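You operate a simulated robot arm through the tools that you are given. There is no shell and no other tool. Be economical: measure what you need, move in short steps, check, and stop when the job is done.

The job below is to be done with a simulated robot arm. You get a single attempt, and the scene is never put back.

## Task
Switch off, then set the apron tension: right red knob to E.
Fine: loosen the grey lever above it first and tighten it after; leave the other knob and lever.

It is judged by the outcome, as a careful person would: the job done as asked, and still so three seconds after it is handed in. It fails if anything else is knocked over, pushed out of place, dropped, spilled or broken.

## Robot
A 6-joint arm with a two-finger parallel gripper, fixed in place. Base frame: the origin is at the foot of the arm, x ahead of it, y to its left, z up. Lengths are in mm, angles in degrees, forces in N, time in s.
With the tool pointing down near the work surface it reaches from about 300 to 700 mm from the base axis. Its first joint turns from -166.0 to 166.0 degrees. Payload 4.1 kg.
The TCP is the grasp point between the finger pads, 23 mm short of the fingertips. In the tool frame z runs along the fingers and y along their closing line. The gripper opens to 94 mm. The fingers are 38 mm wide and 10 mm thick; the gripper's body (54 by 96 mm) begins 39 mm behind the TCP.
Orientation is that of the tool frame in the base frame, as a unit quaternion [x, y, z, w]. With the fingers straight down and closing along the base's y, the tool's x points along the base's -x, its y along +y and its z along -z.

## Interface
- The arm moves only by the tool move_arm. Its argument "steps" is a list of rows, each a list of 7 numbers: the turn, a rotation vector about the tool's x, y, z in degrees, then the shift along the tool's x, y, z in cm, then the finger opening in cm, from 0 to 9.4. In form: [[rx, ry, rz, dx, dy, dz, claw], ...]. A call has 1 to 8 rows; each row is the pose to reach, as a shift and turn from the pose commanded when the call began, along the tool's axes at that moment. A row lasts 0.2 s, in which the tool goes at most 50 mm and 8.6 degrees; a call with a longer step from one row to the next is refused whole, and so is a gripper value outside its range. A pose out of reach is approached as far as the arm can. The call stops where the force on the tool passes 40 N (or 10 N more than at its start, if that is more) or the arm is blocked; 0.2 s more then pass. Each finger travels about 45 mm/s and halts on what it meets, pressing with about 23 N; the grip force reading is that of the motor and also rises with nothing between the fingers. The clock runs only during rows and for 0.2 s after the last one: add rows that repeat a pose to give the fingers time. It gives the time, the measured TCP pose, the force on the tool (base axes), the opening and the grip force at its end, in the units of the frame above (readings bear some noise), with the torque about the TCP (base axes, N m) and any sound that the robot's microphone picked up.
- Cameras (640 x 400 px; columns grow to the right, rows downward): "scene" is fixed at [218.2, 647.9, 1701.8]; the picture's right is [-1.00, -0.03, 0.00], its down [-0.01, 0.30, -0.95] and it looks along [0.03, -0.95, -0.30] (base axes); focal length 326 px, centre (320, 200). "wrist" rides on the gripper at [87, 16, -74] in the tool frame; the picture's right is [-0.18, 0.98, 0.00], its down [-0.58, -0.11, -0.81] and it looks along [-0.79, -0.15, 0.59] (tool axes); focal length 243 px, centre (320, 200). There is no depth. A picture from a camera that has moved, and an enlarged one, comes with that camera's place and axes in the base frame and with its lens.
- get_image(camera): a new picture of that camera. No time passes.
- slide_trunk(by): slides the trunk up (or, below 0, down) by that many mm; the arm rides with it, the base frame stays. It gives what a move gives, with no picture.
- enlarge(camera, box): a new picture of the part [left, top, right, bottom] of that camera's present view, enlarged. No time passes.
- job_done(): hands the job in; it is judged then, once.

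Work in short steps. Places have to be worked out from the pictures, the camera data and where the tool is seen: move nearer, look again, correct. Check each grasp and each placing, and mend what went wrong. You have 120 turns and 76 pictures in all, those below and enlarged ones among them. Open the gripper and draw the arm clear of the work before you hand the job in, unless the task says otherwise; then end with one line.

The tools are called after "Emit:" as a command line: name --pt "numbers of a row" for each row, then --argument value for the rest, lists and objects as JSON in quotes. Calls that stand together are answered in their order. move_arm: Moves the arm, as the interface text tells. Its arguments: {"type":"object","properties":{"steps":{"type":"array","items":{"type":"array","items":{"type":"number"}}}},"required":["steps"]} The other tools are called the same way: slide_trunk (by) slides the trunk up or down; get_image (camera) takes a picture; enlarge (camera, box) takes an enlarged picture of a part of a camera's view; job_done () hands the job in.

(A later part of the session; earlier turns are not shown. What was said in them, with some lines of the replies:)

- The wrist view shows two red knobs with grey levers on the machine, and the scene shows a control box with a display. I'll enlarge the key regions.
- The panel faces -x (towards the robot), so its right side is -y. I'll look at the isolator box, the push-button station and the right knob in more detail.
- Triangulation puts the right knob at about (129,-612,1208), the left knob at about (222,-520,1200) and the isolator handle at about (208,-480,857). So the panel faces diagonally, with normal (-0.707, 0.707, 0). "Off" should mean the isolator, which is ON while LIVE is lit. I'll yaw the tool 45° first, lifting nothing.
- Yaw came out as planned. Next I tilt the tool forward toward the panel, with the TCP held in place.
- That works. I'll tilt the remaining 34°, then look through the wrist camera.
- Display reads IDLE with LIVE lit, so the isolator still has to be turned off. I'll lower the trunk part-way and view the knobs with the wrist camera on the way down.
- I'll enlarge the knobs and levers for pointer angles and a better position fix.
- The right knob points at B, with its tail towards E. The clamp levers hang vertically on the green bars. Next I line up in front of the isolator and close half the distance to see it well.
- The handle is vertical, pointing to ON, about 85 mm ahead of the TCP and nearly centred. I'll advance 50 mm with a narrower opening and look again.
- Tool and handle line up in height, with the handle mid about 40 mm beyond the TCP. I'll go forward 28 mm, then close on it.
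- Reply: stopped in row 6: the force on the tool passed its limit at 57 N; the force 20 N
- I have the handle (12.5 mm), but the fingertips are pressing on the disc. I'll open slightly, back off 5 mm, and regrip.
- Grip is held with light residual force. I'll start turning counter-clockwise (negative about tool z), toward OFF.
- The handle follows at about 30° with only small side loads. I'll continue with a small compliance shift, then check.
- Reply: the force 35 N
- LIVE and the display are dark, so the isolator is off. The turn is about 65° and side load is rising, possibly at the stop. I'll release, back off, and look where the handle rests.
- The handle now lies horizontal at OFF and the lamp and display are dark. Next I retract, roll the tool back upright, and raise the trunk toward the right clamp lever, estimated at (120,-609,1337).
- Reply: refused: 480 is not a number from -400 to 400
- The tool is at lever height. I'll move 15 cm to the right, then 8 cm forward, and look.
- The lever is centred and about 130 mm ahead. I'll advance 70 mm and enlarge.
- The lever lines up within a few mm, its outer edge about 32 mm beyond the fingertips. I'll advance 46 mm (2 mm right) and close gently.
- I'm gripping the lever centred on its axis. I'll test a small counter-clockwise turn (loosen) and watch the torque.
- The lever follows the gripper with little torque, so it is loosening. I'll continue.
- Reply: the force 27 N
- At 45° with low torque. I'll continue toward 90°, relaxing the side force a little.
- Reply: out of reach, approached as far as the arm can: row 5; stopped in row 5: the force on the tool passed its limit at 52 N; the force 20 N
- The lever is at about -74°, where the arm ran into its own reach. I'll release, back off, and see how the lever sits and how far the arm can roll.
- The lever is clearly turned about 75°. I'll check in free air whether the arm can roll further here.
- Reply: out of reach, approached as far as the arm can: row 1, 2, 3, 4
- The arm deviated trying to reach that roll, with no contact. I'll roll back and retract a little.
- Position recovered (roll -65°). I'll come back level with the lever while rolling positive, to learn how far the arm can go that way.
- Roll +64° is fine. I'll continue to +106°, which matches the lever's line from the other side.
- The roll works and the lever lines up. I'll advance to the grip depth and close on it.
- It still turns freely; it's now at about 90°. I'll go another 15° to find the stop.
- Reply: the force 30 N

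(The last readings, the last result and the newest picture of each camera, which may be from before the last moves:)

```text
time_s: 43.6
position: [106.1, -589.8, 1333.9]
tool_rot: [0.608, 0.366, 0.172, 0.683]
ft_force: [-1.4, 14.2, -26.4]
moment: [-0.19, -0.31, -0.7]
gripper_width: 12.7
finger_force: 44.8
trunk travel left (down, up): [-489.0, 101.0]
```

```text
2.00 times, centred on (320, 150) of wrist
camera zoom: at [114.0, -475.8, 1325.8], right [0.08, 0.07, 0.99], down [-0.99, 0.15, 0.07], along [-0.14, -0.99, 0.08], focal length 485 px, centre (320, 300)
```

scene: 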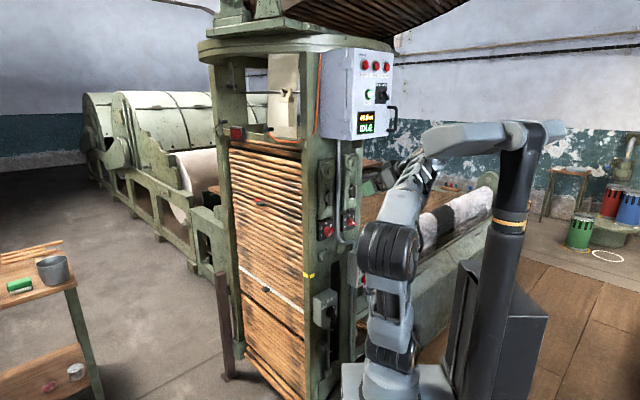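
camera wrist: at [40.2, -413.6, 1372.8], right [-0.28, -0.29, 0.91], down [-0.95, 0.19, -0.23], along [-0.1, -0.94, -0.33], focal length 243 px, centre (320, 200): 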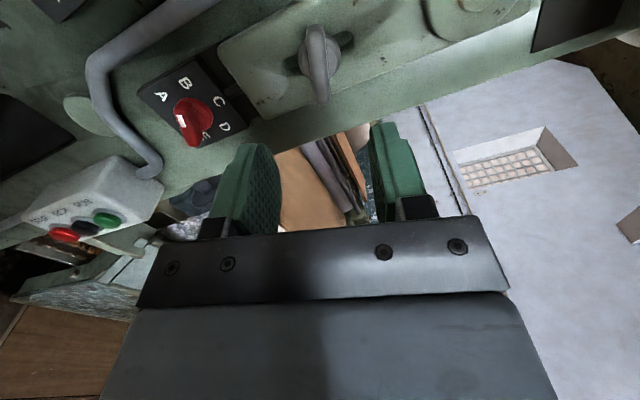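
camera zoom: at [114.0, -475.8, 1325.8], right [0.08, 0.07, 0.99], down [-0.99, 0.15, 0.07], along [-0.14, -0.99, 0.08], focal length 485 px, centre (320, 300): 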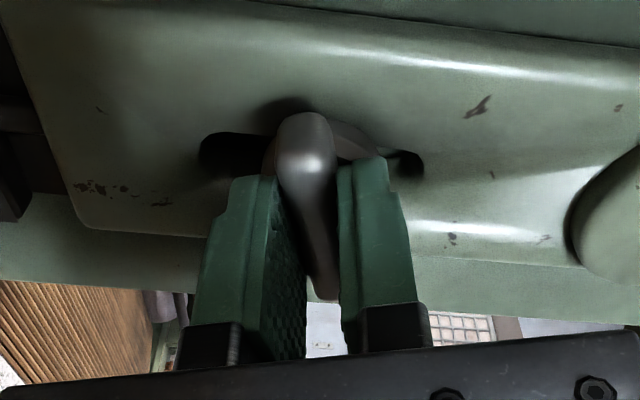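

The lever has turned about 105° freely, so it is loosened. I'll release, retract 9 cm, and drop the trunk to the knob height while rolling toward -60°.

Emit:
move_arm --pt "0 0 0 0 0 0 2.5" --pt "0 0 0 0 0 0 5" --pt "0 0 0 0 0 -3 5" --pt "0 0 0 0 0 -6 5" --pt "0 0 0 0 0 -9 5" --pt "0 0 -8 0 0 -9 5" --pt "0 0 -16 0 0 -9 5"

Emit:
slide_trunk --by -127

Emit:
move_arm --pt "0 0 -8 0 0 0 5" --pt "0 0 -16 0 0 0 5" --pt "0 0 -24 0 0 0 5" --pt "0 0 -32 0 0 0 5" --pt "0 0 -40 0 0 0 5" --pt "0 0 -48 0 0 0 5" --pt "0 0 -56 0 0 0 5" --pt "0 0 -59 0 0 0 5"

Emit:
get_image --camera "wrist"

Emit:
enlarge --camera "scene" --box '[310, 140, 370, 250]'

```text
time_s: 45.2
position: [40.3, -527.4, 1337.3]
tool_rot: [0.551, 0.447, 0.074, 0.701]
ft_force: [-0.6, 0.5, 0.2]
moment: [-0.02, -0.02, 0.02]
gripper_width: 50.3
finger_force: 0.0
trunk travel left (down, up): [-489.0, 101.0]
```

```text
time_s: 46.8
position: [39.1, -526.5, 1209.7]
tool_rot: [0.551, 0.446, 0.075, 0.701]
ft_force: [-0.4, 0.1, -0.8]
moment: [0.01, -0.01, 0.0]
gripper_width: 49.8
finger_force: 0.0
trunk travel left (down, up): [-362.0, 228.0]
```

```text
time_s: 48.5
position: [40.9, -526.9, 1210.2]
tool_rot: [0.259, 0.661, -0.28, 0.647]
ft_force: [0.2, -0.4, -0.6]
moment: [-0.02, -0.02, -0.01]
gripper_width: 50.0
finger_force: 0.1
trunk travel left (down, up): [-362.0, 228.0]
```

```text
38 pictures are left
camera wrist: at [-2.9, -465.1, 1123.6], right [0.7, 0.7, 0.15], down [-0.63, 0.5, 0.59], along [0.34, -0.51, 0.79], focal length 243 px, centre (320, 200)
```

wrist: 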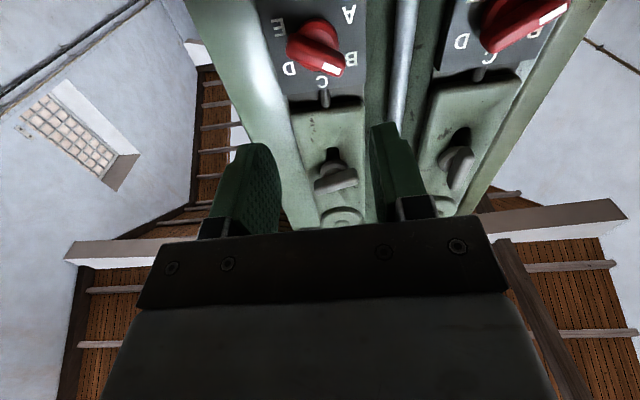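

```text
3.64 times, centred on (340, 195) of scene
camera zoom: at [218.2, 647.9, 1701.8], right [-1.0, -0.03, 0.0], down [-0.01, 0.3, -0.95], along [0.03, -0.95, -0.3], focal length 1184 px, centre (247, 218)
```

zoom: 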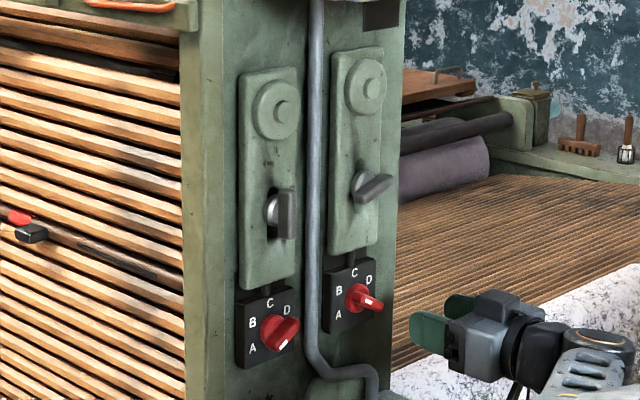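

The lever reads loosened. I'll take a close look at the knob's pointer and dial for the exact angle.

Emit:
enlarge --camera "wrist" --box '[250, 0, 380, 100]'

```text
4.00 times, centred on (315, 50) of wrist
camera zoom: at [-2.9, -465.1, 1123.6], right [0.7, 0.7, 0.15], down [-0.63, 0.5, 0.59], along [0.34, -0.51, 0.79], focal length 970 px, centre (340, 800)
```

zoom: 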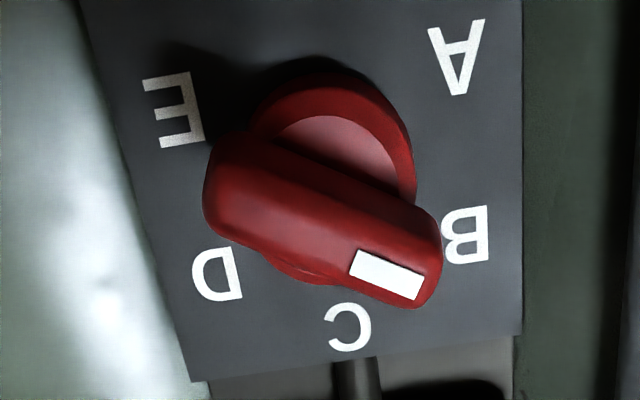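

The dial pitch is 60°: B=-60°, E=+120°, axis at about z 1200. The pointer is at B. I'll roll to -60°, centre on the axis and advance partway.

Emit:
move_arm --pt "0 0 -8 0.5 0 0 5" --pt "0 0 -16 1.0 -0.1 0 5" --pt "0 0 -24 1.0 -0.1 1 5" --pt "0 0 -32 1.0 -0.1 2 5" --pt "0 0 -40 1.0 -0.1 3 5" --pt "0 0 -48 1.0 -0.1 4 5" --pt "0 0 -56 1.0 -0.1 5 5" --pt "0 0 -58 1.0 -0.1 5 5"

Emit:
get_image --camera "wrist"

Emit:
enlarge --camera "scene" --box '[310, 140, 370, 250]'

```text
time_s: 50.4
position: [74.3, -563.9, 1200.5]
tool_rot: [-0.093, 0.703, -0.559, 0.43]
ft_force: [0.3, 0.1, -0.1]
moment: [0.01, -0.01, -0.02]
gripper_width: 49.9
finger_force: 0.2
trunk travel left (down, up): [-362.0, 228.0]
```

```text
35 pictures are left
camera wrist: at [-25.2, -558.0, 1143.6], right [0.46, 0.46, -0.76], down [-0.25, 0.89, 0.39], along [0.85, 0.01, 0.52], focal length 243 px, centre (320, 200)
```

wrist: 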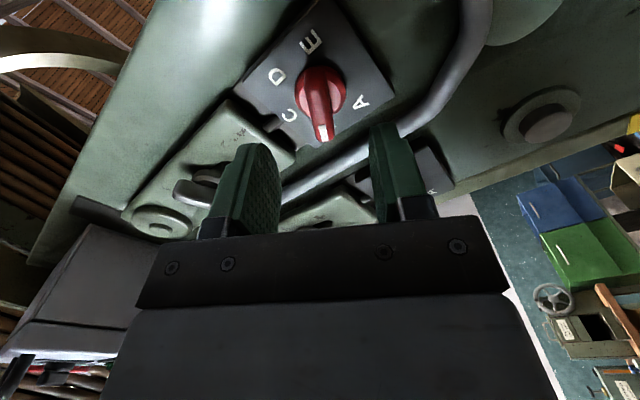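

```text
3.64 times, centred on (340, 195) of scene
camera zoom: at [218.2, 647.9, 1701.8], right [-1.0, -0.03, 0.0], down [-0.01, 0.3, -0.95], along [0.03, -0.95, -0.3], focal length 1184 px, centre (247, 218)
```

zoom: 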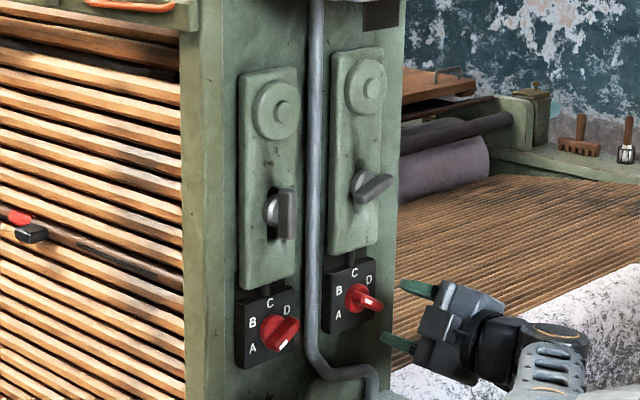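

It's well aligned. I'll advance 44 mm with a 35 mm opening, then close.

Emit:
move_arm --pt "0 0 0 0 0 1.5 3.8" --pt "0 0 0 0 0 3 3.6" --pt "0 0 0 0 0 4.4 3.6" --pt "0 0 0 0 0 4.4 3" --pt "0 0 0 0 0 4.4 2" --pt "0 0 0 0 0 4.4 1" --pt "0 0 0 0 0 4.4 0.6"

Emit:
enlarge --camera "wrist" --box '[200, 50, 440, 250]'

```text
time_s: 52.0
position: [105.7, -594.3, 1200.4]
tool_rot: [-0.092, 0.703, -0.558, 0.43]
ft_force: [0.6, 0.5, -1.1]
moment: [-0.35, -0.34, -0.15]
gripper_width: 13.1
finger_force: 45.3
trunk travel left (down, up): [-362.0, 228.0]
```

```text
2.00 times, centred on (320, 150) of wrist
camera zoom: at [5.8, -588.8, 1143.1], right [0.46, 0.47, -0.76], down [-0.25, 0.88, 0.39], along [0.85, 0.01, 0.52], focal length 485 px, centre (320, 300)
```

zoom: 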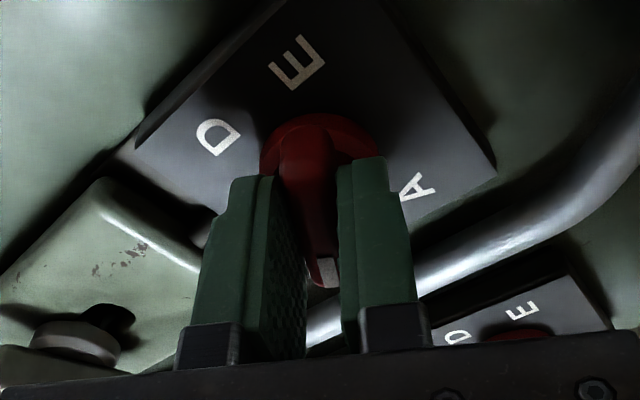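

Good symmetric grip with negligible force. I'll test a 15° clockwise (positive) turn.

Emit:
move_arm --pt "0 0 5 0 0 0 0.6" --pt "0 0 10 0 0 0 0.6" --pt "0 0 15 0 0 0 0.6"

Emit:
enlarge --camera "wrist" --box '[200, 50, 440, 250]'

```text
time_s: 52.8
position: [105.6, -594.5, 1198.9]
tool_rot: [0.0, 0.709, -0.498, 0.499]
ft_force: [-2.4, 5.4, -3.8]
moment: [-0.86, -0.85, 0.84]
gripper_width: 12.9
finger_force: 44.5
trunk travel left (down, up): [-362.0, 228.0]
```

```text
2.00 times, centred on (320, 150) of wrist
camera zoom: at [18.0, -576.6, 1127.5], right [0.58, 0.59, -0.56], down [-0.34, 0.8, 0.49], along [0.74, -0.1, 0.66], focal length 485 px, centre (320, 300)
```

zoom: 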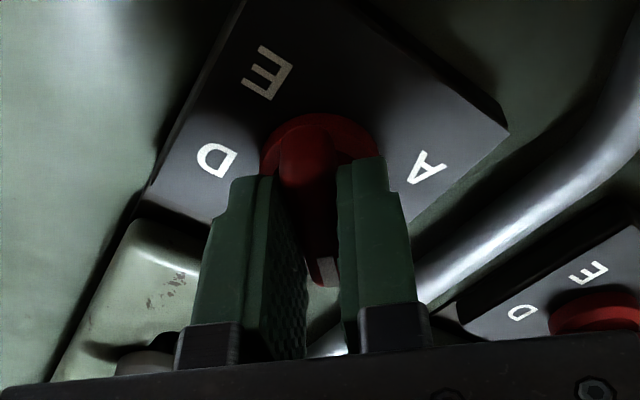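

The knob turns freely, so the lock is released. I'll continue clockwise.

Emit:
move_arm --pt "0 0 8 0 0 0 0.6" --pt "0 0 16 0 0 0 0.6" --pt "0 0 24 0 0 0 0.6" --pt "0 0 32 0 0 0 0.6" --pt "0 0 40 0 0 0 0.6" --pt "0 0 45 0 0 0 0.6"

Emit:
move_arm --pt "0 0 8 0 0 0 0.6" --pt "0 0 16 0 0 0 0.6" --pt "0 0 24 0 0 0 0.6" --pt "0 0 32 0 0 0 0.6" --pt "0 0 40 0 0 0 0.6" --pt "0 0 48 0 0 0 0.6" --pt "0 0 55 0 0 0 0.6" --pt "0 0 60 0 0 0 0.6"

Emit:
enlarge --camera "wrist" --box '[200, 50, 440, 250]'

```text
time_s: 54.1
position: [106.1, -593.3, 1198.8]
tool_rot: [0.272, 0.655, -0.268, 0.652]
ft_force: [-0.4, 10.0, -10.6]
moment: [-0.21, -0.21, 0.03]
gripper_width: 13.2
finger_force: 45.2
trunk travel left (down, up): [-362.0, 228.0]
```

```text
time_s: 56.0
position: [106.5, -594.0, 1199.5]
tool_rot: [0.562, 0.433, 0.095, 0.699]
ft_force: [0.8, 15.6, -11.7]
moment: [0.31, 0.35, 1.34]
gripper_width: 12.7
finger_force: 44.8
trunk travel left (down, up): [-362.0, 228.0]
```

```text
2.00 times, centred on (320, 150) of wrist
camera zoom: at [112.3, -482.1, 1171.5], right [0.24, 0.23, 0.94], down [-0.96, 0.17, 0.2], along [-0.12, -0.96, 0.26], focal length 485 px, centre (320, 300)
```

zoom: 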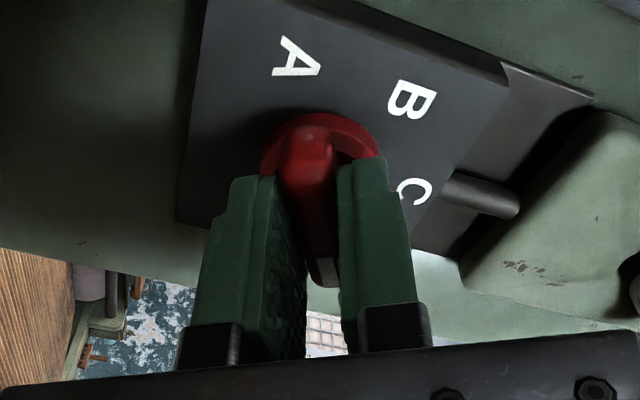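

It's at D (+60°). I'll continue toward E, watching the arm's reach.

Emit:
move_arm --pt "0 0 8 0 0 0 0.6" --pt "0 0 16 0 0 0 0.6" --pt "0 0 24 0 0 0 0.6" --pt "0 0 32 0 0 0 0.6" --pt "0 0 40 0 0 0 0.6" --pt "0 0 45 0 0 0 0.6"

Emit:
move_arm --pt "0 0 5 0 0 0 0.6" --pt "0 0 10 0 0 0 0.6" --pt "0 0 15 0 0 0 0.6"

Emit:
enlarge --camera "wrist" --box '[200, 50, 440, 250]'

```text
time_s: 57.4
position: [105.1, -592.9, 1199.9]
tool_rot: [0.684, 0.183, 0.354, 0.611]
ft_force: [3.0, 10.5, -8.3]
moment: [-0.45, -0.38, 1.32]
gripper_width: 13.0
finger_force: 45.0
trunk travel left (down, up): [-362.0, 228.0]
```

```text
time_s: 58.1
position: [106.3, -594.3, 1200.4]
tool_rot: [0.703, 0.093, 0.43, 0.558]
ft_force: [3.4, 12.5, -7.0]
moment: [-0.7, -0.48, 1.02]
gripper_width: 13.0
finger_force: 45.5
trunk travel left (down, up): [-362.0, 228.0]
```

```text
2.00 times, centred on (320, 150) of wrist
camera zoom: at [101.1, -494.1, 1258.3], right [-0.46, -0.47, 0.76], down [-0.89, 0.25, -0.38], along [-0.01, -0.85, -0.53], focal length 485 px, centre (320, 300)
```

zoom: 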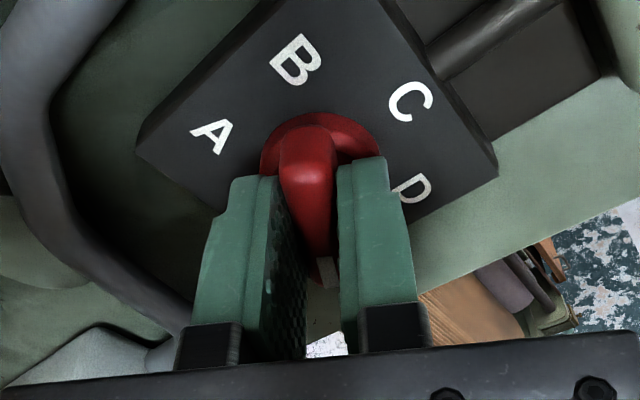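

The knob is at +120° with its tail at B, so the pointer is on E. I'll release, retract and verify.

Emit:
move_arm --pt "0 0 0 0 0 0 2" --pt "0 0 0 0 0 0 3.6" --pt "0 0 0 0 0 -3 4" --pt "0 0 0 0 0 -6 5" --pt "0 0 0 0 0 -9 5" --pt "0 0 -8 0 0 -9 5" --pt "0 0 -16 0 0 -9 5"

Emit:
get_image --camera "wrist"

Emit:
enlarge --camera "wrist" --box '[230, 0, 410, 120]'

```text
time_s: 59.8
position: [42.3, -531.0, 1199.8]
tool_rot: [0.683, 0.191, 0.348, 0.613]
ft_force: [0.1, -0.5, -0.8]
moment: [0.01, 0.03, -0.03]
gripper_width: 49.9
finger_force: 0.1
trunk travel left (down, up): [-362.0, 228.0]
```

```text
29 pictures are left
camera wrist: at [45.7, -421.7, 1236.7], right [-0.29, -0.3, 0.91], down [-0.95, 0.19, -0.24], along [-0.1, -0.94, -0.34], focal length 243 px, centre (320, 200)
```

wrist: 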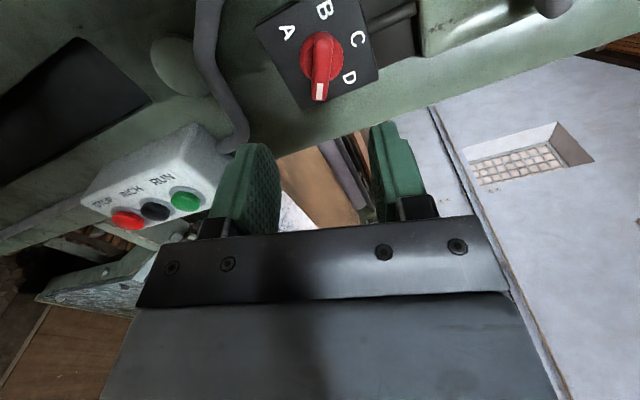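

```text
3.33 times, centred on (320, 60) of wrist
camera zoom: at [45.7, -421.7, 1236.7], right [-0.29, -0.3, 0.91], down [-0.95, 0.19, -0.24], along [-0.1, -0.94, -0.34], focal length 809 px, centre (320, 667)
```

zoom: 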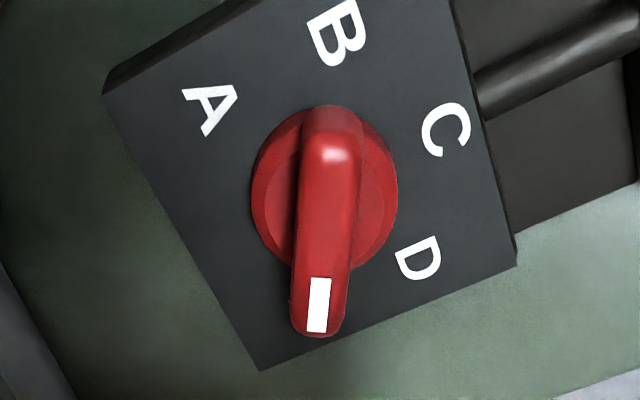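

The pointer is squarely on E. Now back up to the lever, rolling to +75° to match its line.

Emit:
slide_trunk --by 136

Emit:
move_arm --pt "0 0 -8 0 0 0 5" --pt "0 0 -16 0 0 0 5" --pt "0 0 -24 0 0 0 5" --pt "0 0 -29 0 0 0 5"

Emit:
get_image --camera "wrist"

```text
time_s: 61.4
position: [41.1, -530.3, 1335.7]
tool_rot: [0.684, 0.191, 0.348, 0.612]
ft_force: [0.1, -0.2, -0.1]
moment: [0.0, -0.02, -0.01]
gripper_width: 50.2
finger_force: 0.1
trunk travel left (down, up): [-498.0, 92.0]
```

```text
time_s: 62.4
position: [43.5, -531.0, 1335.1]
tool_rot: [0.614, 0.356, 0.182, 0.681]
ft_force: [0.2, 0.2, 0.7]
moment: [0.01, 0.0, 0.0]
gripper_width: 50.0
finger_force: 0.1
trunk travel left (down, up): [-498.0, 92.0]
```

```text
27 pictures are left
camera wrist: at [51.7, -415.7, 1329.6], right [0.06, 0.05, 1.0], down [-0.99, 0.15, 0.05], along [-0.15, -0.99, 0.06], focal length 243 px, centre (320, 200)
```

wrist: 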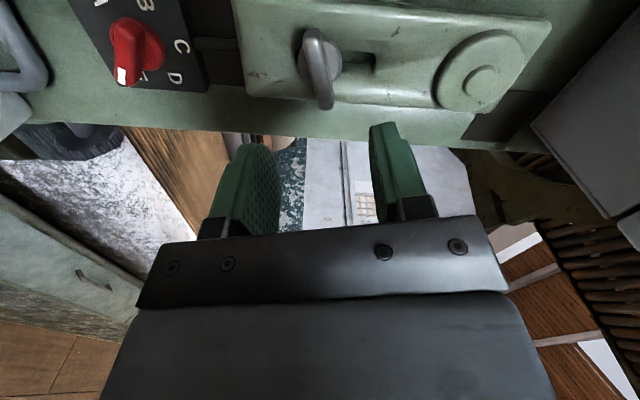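

The lever is aligned with the jaws. I'll advance 87 mm and grip.

Emit:
move_arm --pt "0 0 0 0 0 3 5" --pt "0 0 0 0 0 6 5" --pt "0 0 0 0 0 8.7 5" --pt "0 0 0 0 0 8.7 5" --pt "0 0 0 0 0 8.7 3" --pt "0 0 0 0 0 8.7 1.3" --pt "0 0 0 0 0 8.7 0.6" --pt "0 0 0 0 0 8.7 0.6"

Emit:
move_arm --pt "0 0 8 0 0 0 0.6" --pt "0 0 16 0 0 0 0.6" --pt "0 0 24 0 0 0 0.6" --pt "0 0 32 0 0 0 0.6" --pt "0 0 40 0 0 0 0.6" --pt "0 0 45 0 0 0 0.6"

Emit:
enlarge --camera "wrist" --box '[200, 50, 440, 250]'

```text
time_s: 64.2
position: [104.0, -593.0, 1334.8]
tool_rot: [0.613, 0.355, 0.183, 0.682]
ft_force: [0.3, -1.8, 4.8]
moment: [-0.35, -0.37, -0.06]
gripper_width: 12.9
finger_force: 45.4
trunk travel left (down, up): [-498.0, 92.0]
```

```text
time_s: 65.6
position: [103.4, -594.2, 1335.0]
tool_rot: [0.703, 0.092, 0.431, 0.558]
ft_force: [4.0, -6.3, 9.2]
moment: [-0.94, -0.89, 0.97]
gripper_width: 12.9
finger_force: 44.9
trunk travel left (down, up): [-498.0, 92.0]
```

```text
2.00 times, centred on (320, 150) of wrist
camera zoom: at [98.7, -493.0, 1393.0], right [-0.46, -0.47, 0.76], down [-0.89, 0.25, -0.38], along [-0.01, -0.85, -0.53], focal length 485 px, centre (320, 300)
```

zoom: 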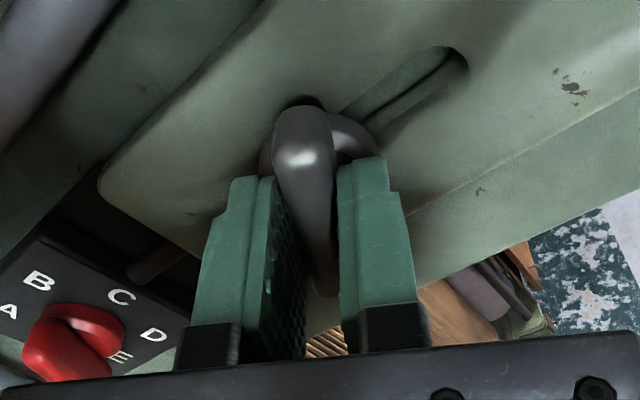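

The lever turned 45° clockwise and is now at the -60° line. I'll release, retract, and regrip at roll -60° to finish to vertical.

Emit:
move_arm --pt "0 0 0 0 0 0 2.5" --pt "0 0 0 0 0 0 5" --pt "0 0 0 0 0 -3 5" --pt "0 0 0 0 0 -6 5" --pt "0 0 -8 0 0 -8 5" --pt "0 0 -16 0 0 -8 5" --pt "0 0 -24 0 0 -8 5" --pt "0 0 -32 0 0 -8 5"

Emit:
move_arm --pt "0 0 -8 0 0 0 5" --pt "0 0 -16 0 0 0 5" --pt "0 0 -24 0 0 0 5" --pt "0 0 -32 0 0 0 5" --pt "0 0 -40 0 0 0 5" --pt "0 0 -48 0 0 0 5" --pt "0 0 -56 0 0 0 5" --pt "0 0 -64 0 0 0 5"

Emit:
move_arm --pt "0 0 -8 0 0 0 5" --pt "0 0 -16 0 0 0 5" --pt "0 0 -24 0 0 0 5" --pt "0 0 -32 0 0 0 5" --pt "0 0 -40 0 0 0 5" --pt "0 0 -48 0 0 0 5" --pt "0 0 -56 0 0 0 5" --pt "0 0 -64 0 0 0 5"

Emit:
move_arm --pt "0 0 -8 0 0 0 5" --pt "0 0 -16 0 0 0 5" --pt "0 0 -20 0 0 0 5"

Emit:
get_image --camera "wrist"

```text
time_s: 67.4
position: [47.0, -535.2, 1335.7]
tool_rot: [0.65, 0.285, 0.258, 0.656]
ft_force: [-0.7, 1.3, 1.3]
moment: [-0.03, 0.02, 0.01]
gripper_width: 50.0
finger_force: 0.1
trunk travel left (down, up): [-498.0, 92.0]
```

```text
time_s: 69.2
position: [46.2, -534.2, 1335.5]
tool_rot: [0.4, 0.585, -0.127, 0.693]
ft_force: [1.1, 0.4, 0.4]
moment: [-0.03, 0.0, -0.01]
gripper_width: 50.0
finger_force: 0.1
trunk travel left (down, up): [-498.0, 92.0]
```

```text
time_s: 71.0
position: [46.4, -535.8, 1335.6]
tool_rot: [0.03, 0.709, -0.476, 0.52]
ft_force: [-0.5, 0.5, 0.4]
moment: [0.01, 0.0, -0.03]
gripper_width: 50.1
finger_force: 0.1
trunk travel left (down, up): [-498.0, 92.0]
```

```text
time_s: 71.8
position: [46.5, -535.8, 1335.2]
tool_rot: [-0.094, 0.703, -0.56, 0.429]
ft_force: [0.1, -0.1, -0.5]
moment: [0.03, 0.02, 0.01]
gripper_width: 50.1
finger_force: 0.1
trunk travel left (down, up): [-498.0, 92.0]
```

```text
25 pictures are left
camera wrist: at [-53.6, -530.4, 1278.6], right [0.46, 0.46, -0.76], down [-0.25, 0.89, 0.39], along [0.85, 0.01, 0.52], focal length 243 px, centre (320, 200)
```

wrist: 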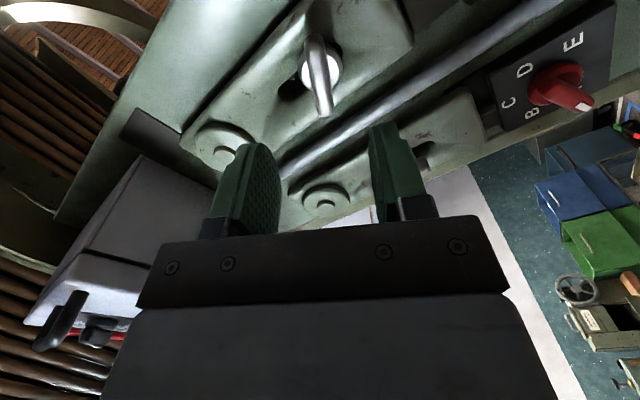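

Aligned again. I'll advance 80 mm, grip, and turn clockwise back to vertical in two parts, watching the torque.

Emit:
move_arm --pt "0 0 0 0 0 3 5" --pt "0 0 0 0 0 6 5" --pt "0 0 0 0 0 8 5" --pt "0 0 0 0 0 8 5" --pt "0 0 0 0 0 8 3" --pt "0 0 0 0 0 8 1.3" --pt "0 0 0 0 0 8 0.6" --pt "0 0 0 0 0 8 0.6"

Emit:
move_arm --pt "0 0 8 0 0 0 0.6" --pt "0 0 16 0 0 0 0.6" --pt "0 0 24 0 0 0 0.6" --pt "0 0 32 0 0 0 0.6" --pt "0 0 40 0 0 0 0.6" --pt "0 0 45 0 0 0 0.6"

Emit:
move_arm --pt "0 0 4 0 0 0 0.6" --pt "0 0 8 0 0 0 0.6" --pt "0 0 12 0 0 0 0.6" --pt "0 0 15 0 0 0 0.6"

Emit:
enlarge --camera "wrist" --box '[200, 50, 440, 250]'

```text
time_s: 73.6
position: [103.3, -592.1, 1334.5]
tool_rot: [-0.093, 0.703, -0.559, 0.43]
ft_force: [0.6, 2.4, -3.3]
moment: [-0.4, -0.39, -0.11]
gripper_width: 12.8
finger_force: 44.9
trunk travel left (down, up): [-498.0, 92.0]
```

```text
time_s: 75.0
position: [103.2, -591.4, 1333.6]
tool_rot: [0.185, 0.685, -0.35, 0.611]
ft_force: [-1.1, 7.1, -14.4]
moment: [-0.83, -0.83, 0.15]
gripper_width: 13.0
finger_force: 45.1
trunk travel left (down, up): [-498.0, 92.0]
```

```text
time_s: 76.0
position: [104.1, -591.3, 1333.7]
tool_rot: [0.272, 0.656, -0.269, 0.651]
ft_force: [0.7, 14.9, -22.3]
moment: [0.05, 0.48, 0.11]
gripper_width: 12.8
finger_force: 45.3
trunk travel left (down, up): [-498.0, 92.0]
```

```text
2.00 times, centred on (320, 150) of wrist
camera zoom: at [62.2, -527.0, 1248.5], right [0.69, 0.7, 0.19], down [-0.65, 0.49, 0.59], along [0.32, -0.53, 0.79], focal length 485 px, centre (320, 300)
```

zoom: 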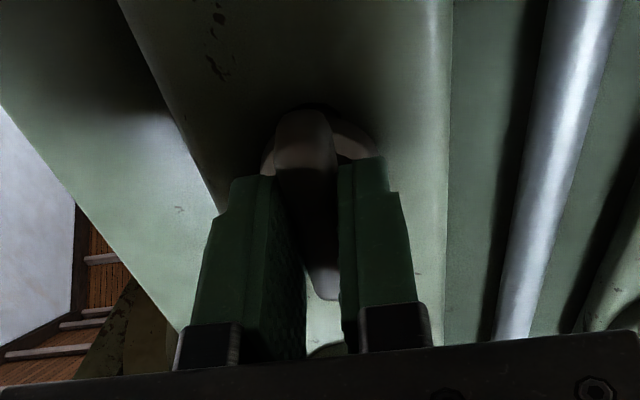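

The lever is vertical and starting to resist. I'll nudge 5° further to confirm it is tight against its stop.

Emit:
move_arm --pt "0 0 2.5 0 0 0 0.6" --pt "0 0 5 0 0 0 0.6" --pt "0 0 5 0 0 0 0.6"

```text
time_s: 76.8
position: [104.6, -590.6, 1335.3]
tool_rot: [0.299, 0.644, -0.241, 0.661]
ft_force: [1.2, 11.0, -22.4]
moment: [-0.88, 1.72, 0.0]
gripper_width: 15.7
finger_force: 45.1
trunk travel left (down, up): [-498.0, 92.0]
```

Torque jumped to 1.8 N·m and the pads twisted around the lever, so it's against its stop and tight. I'll ease back, release, retract, and verify.

Emit:
move_arm --pt "0 0 -4 0 0 0 0.8" --pt "0 0 -4 0 0 0 2.5" --pt "0 0 -4 0 0 0 5" --pt "0 0 -4 0 0 -3 5" --pt "0 0 -4 0 0 -7 5" --pt "0 0 -4 0 0 -11 5" --pt "0 0 -4 0 0 -15 5"

Emit:
get_image --camera "wrist"

Emit:
enlarge --camera "scene" --box '[310, 140, 370, 250]'

Emit:
enlarge --camera "scene" --box '[305, 270, 375, 350]'

Emit:
enlarge --camera "scene" --box '[310, 40, 410, 140]'

```text
time_s: 78.4
position: [-4.1, -487.1, 1336.3]
tool_rot: [0.277, 0.653, -0.263, 0.654]
ft_force: [-0.1, 0.5, -0.3]
moment: [0.02, 0.0, 0.05]
gripper_width: 50.0
finger_force: 0.0
trunk travel left (down, up): [-498.0, 92.0]
```

```text
23 pictures are left
camera wrist: at [-44.4, -420.9, 1250.3], right [0.69, 0.69, 0.2], down [-0.65, 0.48, 0.58], along [0.31, -0.54, 0.79], focal length 243 px, centre (320, 200)
```

wrist: 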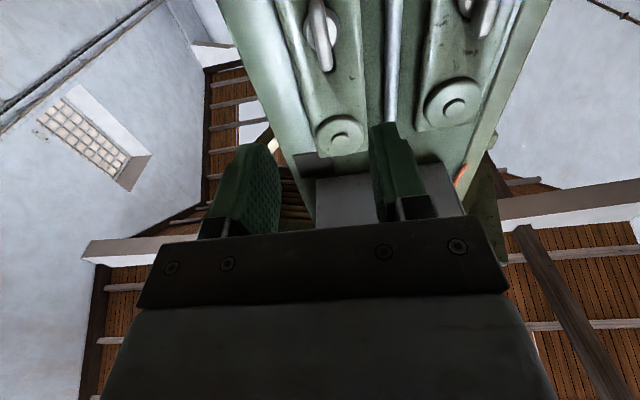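

```text
3.64 times, centred on (340, 195) of scene
camera zoom: at [218.2, 647.9, 1701.8], right [-1.0, -0.03, 0.0], down [-0.01, 0.3, -0.95], along [0.03, -0.95, -0.3], focal length 1184 px, centre (247, 218)
```

zoom: 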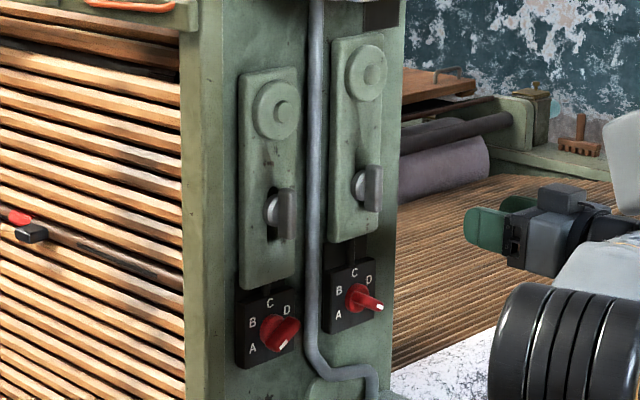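

```text
5.00 times, centred on (340, 310) of scene
camera zoom: at [218.2, 647.9, 1701.8], right [-1.0, -0.03, 0.0], down [-0.01, 0.3, -0.95], along [0.03, -0.95, -0.3], focal length 1628 px, centre (220, -350)
```

zoom: 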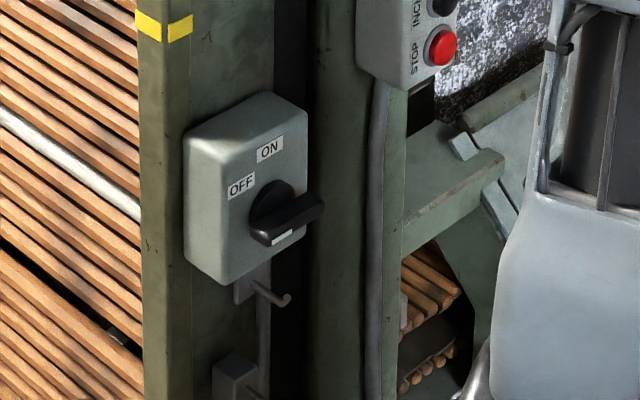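

```text
4.00 times, centred on (360, 90) of scene
camera zoom: at [218.2, 647.9, 1701.8], right [-1.0, -0.03, 0.0], down [-0.01, 0.3, -0.95], along [0.03, -0.95, -0.3], focal length 1302 px, centre (160, 640)
```

zoom: 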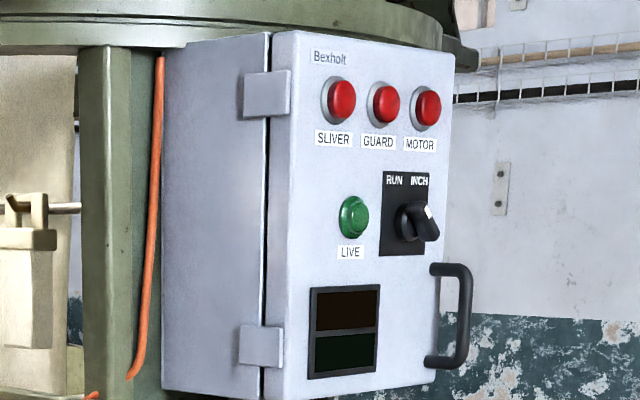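

The lever is vertical again, LIVE is out, and the other knob and lever look untouched. For a last check of the knob after tightening, I'll lower the trunk from this retracted position.

Emit:
slide_trunk --by -170

Emit:
enlarge --camera "wrist" --box '[230, 0, 500, 180]'

```text
time_s: 80.3
position: [-3.7, -487.9, 1165.3]
tool_rot: [0.277, 0.653, -0.263, 0.654]
ft_force: [0.0, 0.3, -0.5]
moment: [0.02, -0.05, -0.03]
gripper_width: 50.0
finger_force: 0.1
trunk travel left (down, up): [-328.0, 262.0]
```

```text
2.22 times, centred on (365, 90) of wrist
camera zoom: at [-44.0, -421.6, 1080.1], right [0.69, 0.69, 0.2], down [-0.65, 0.48, 0.58], along [0.31, -0.54, 0.79], focal length 539 px, centre (220, 444)
```

zoom: 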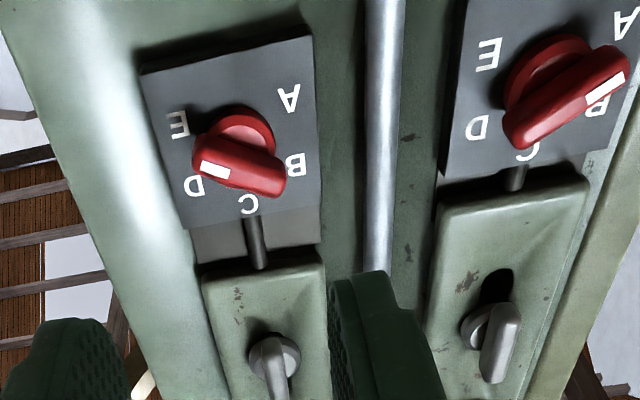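

The knob still lies on the B–E line with its mark at E, the right lever is tight and vertical, and the arm is clear. Handing in.

Emit:
job_done

```text
The job is handed in.
```

The isolator is off with the LIVE lamp out, the right red knob is set to E, and the grey lever above it is tight again after being loosened; the other knob and lever were not touched.
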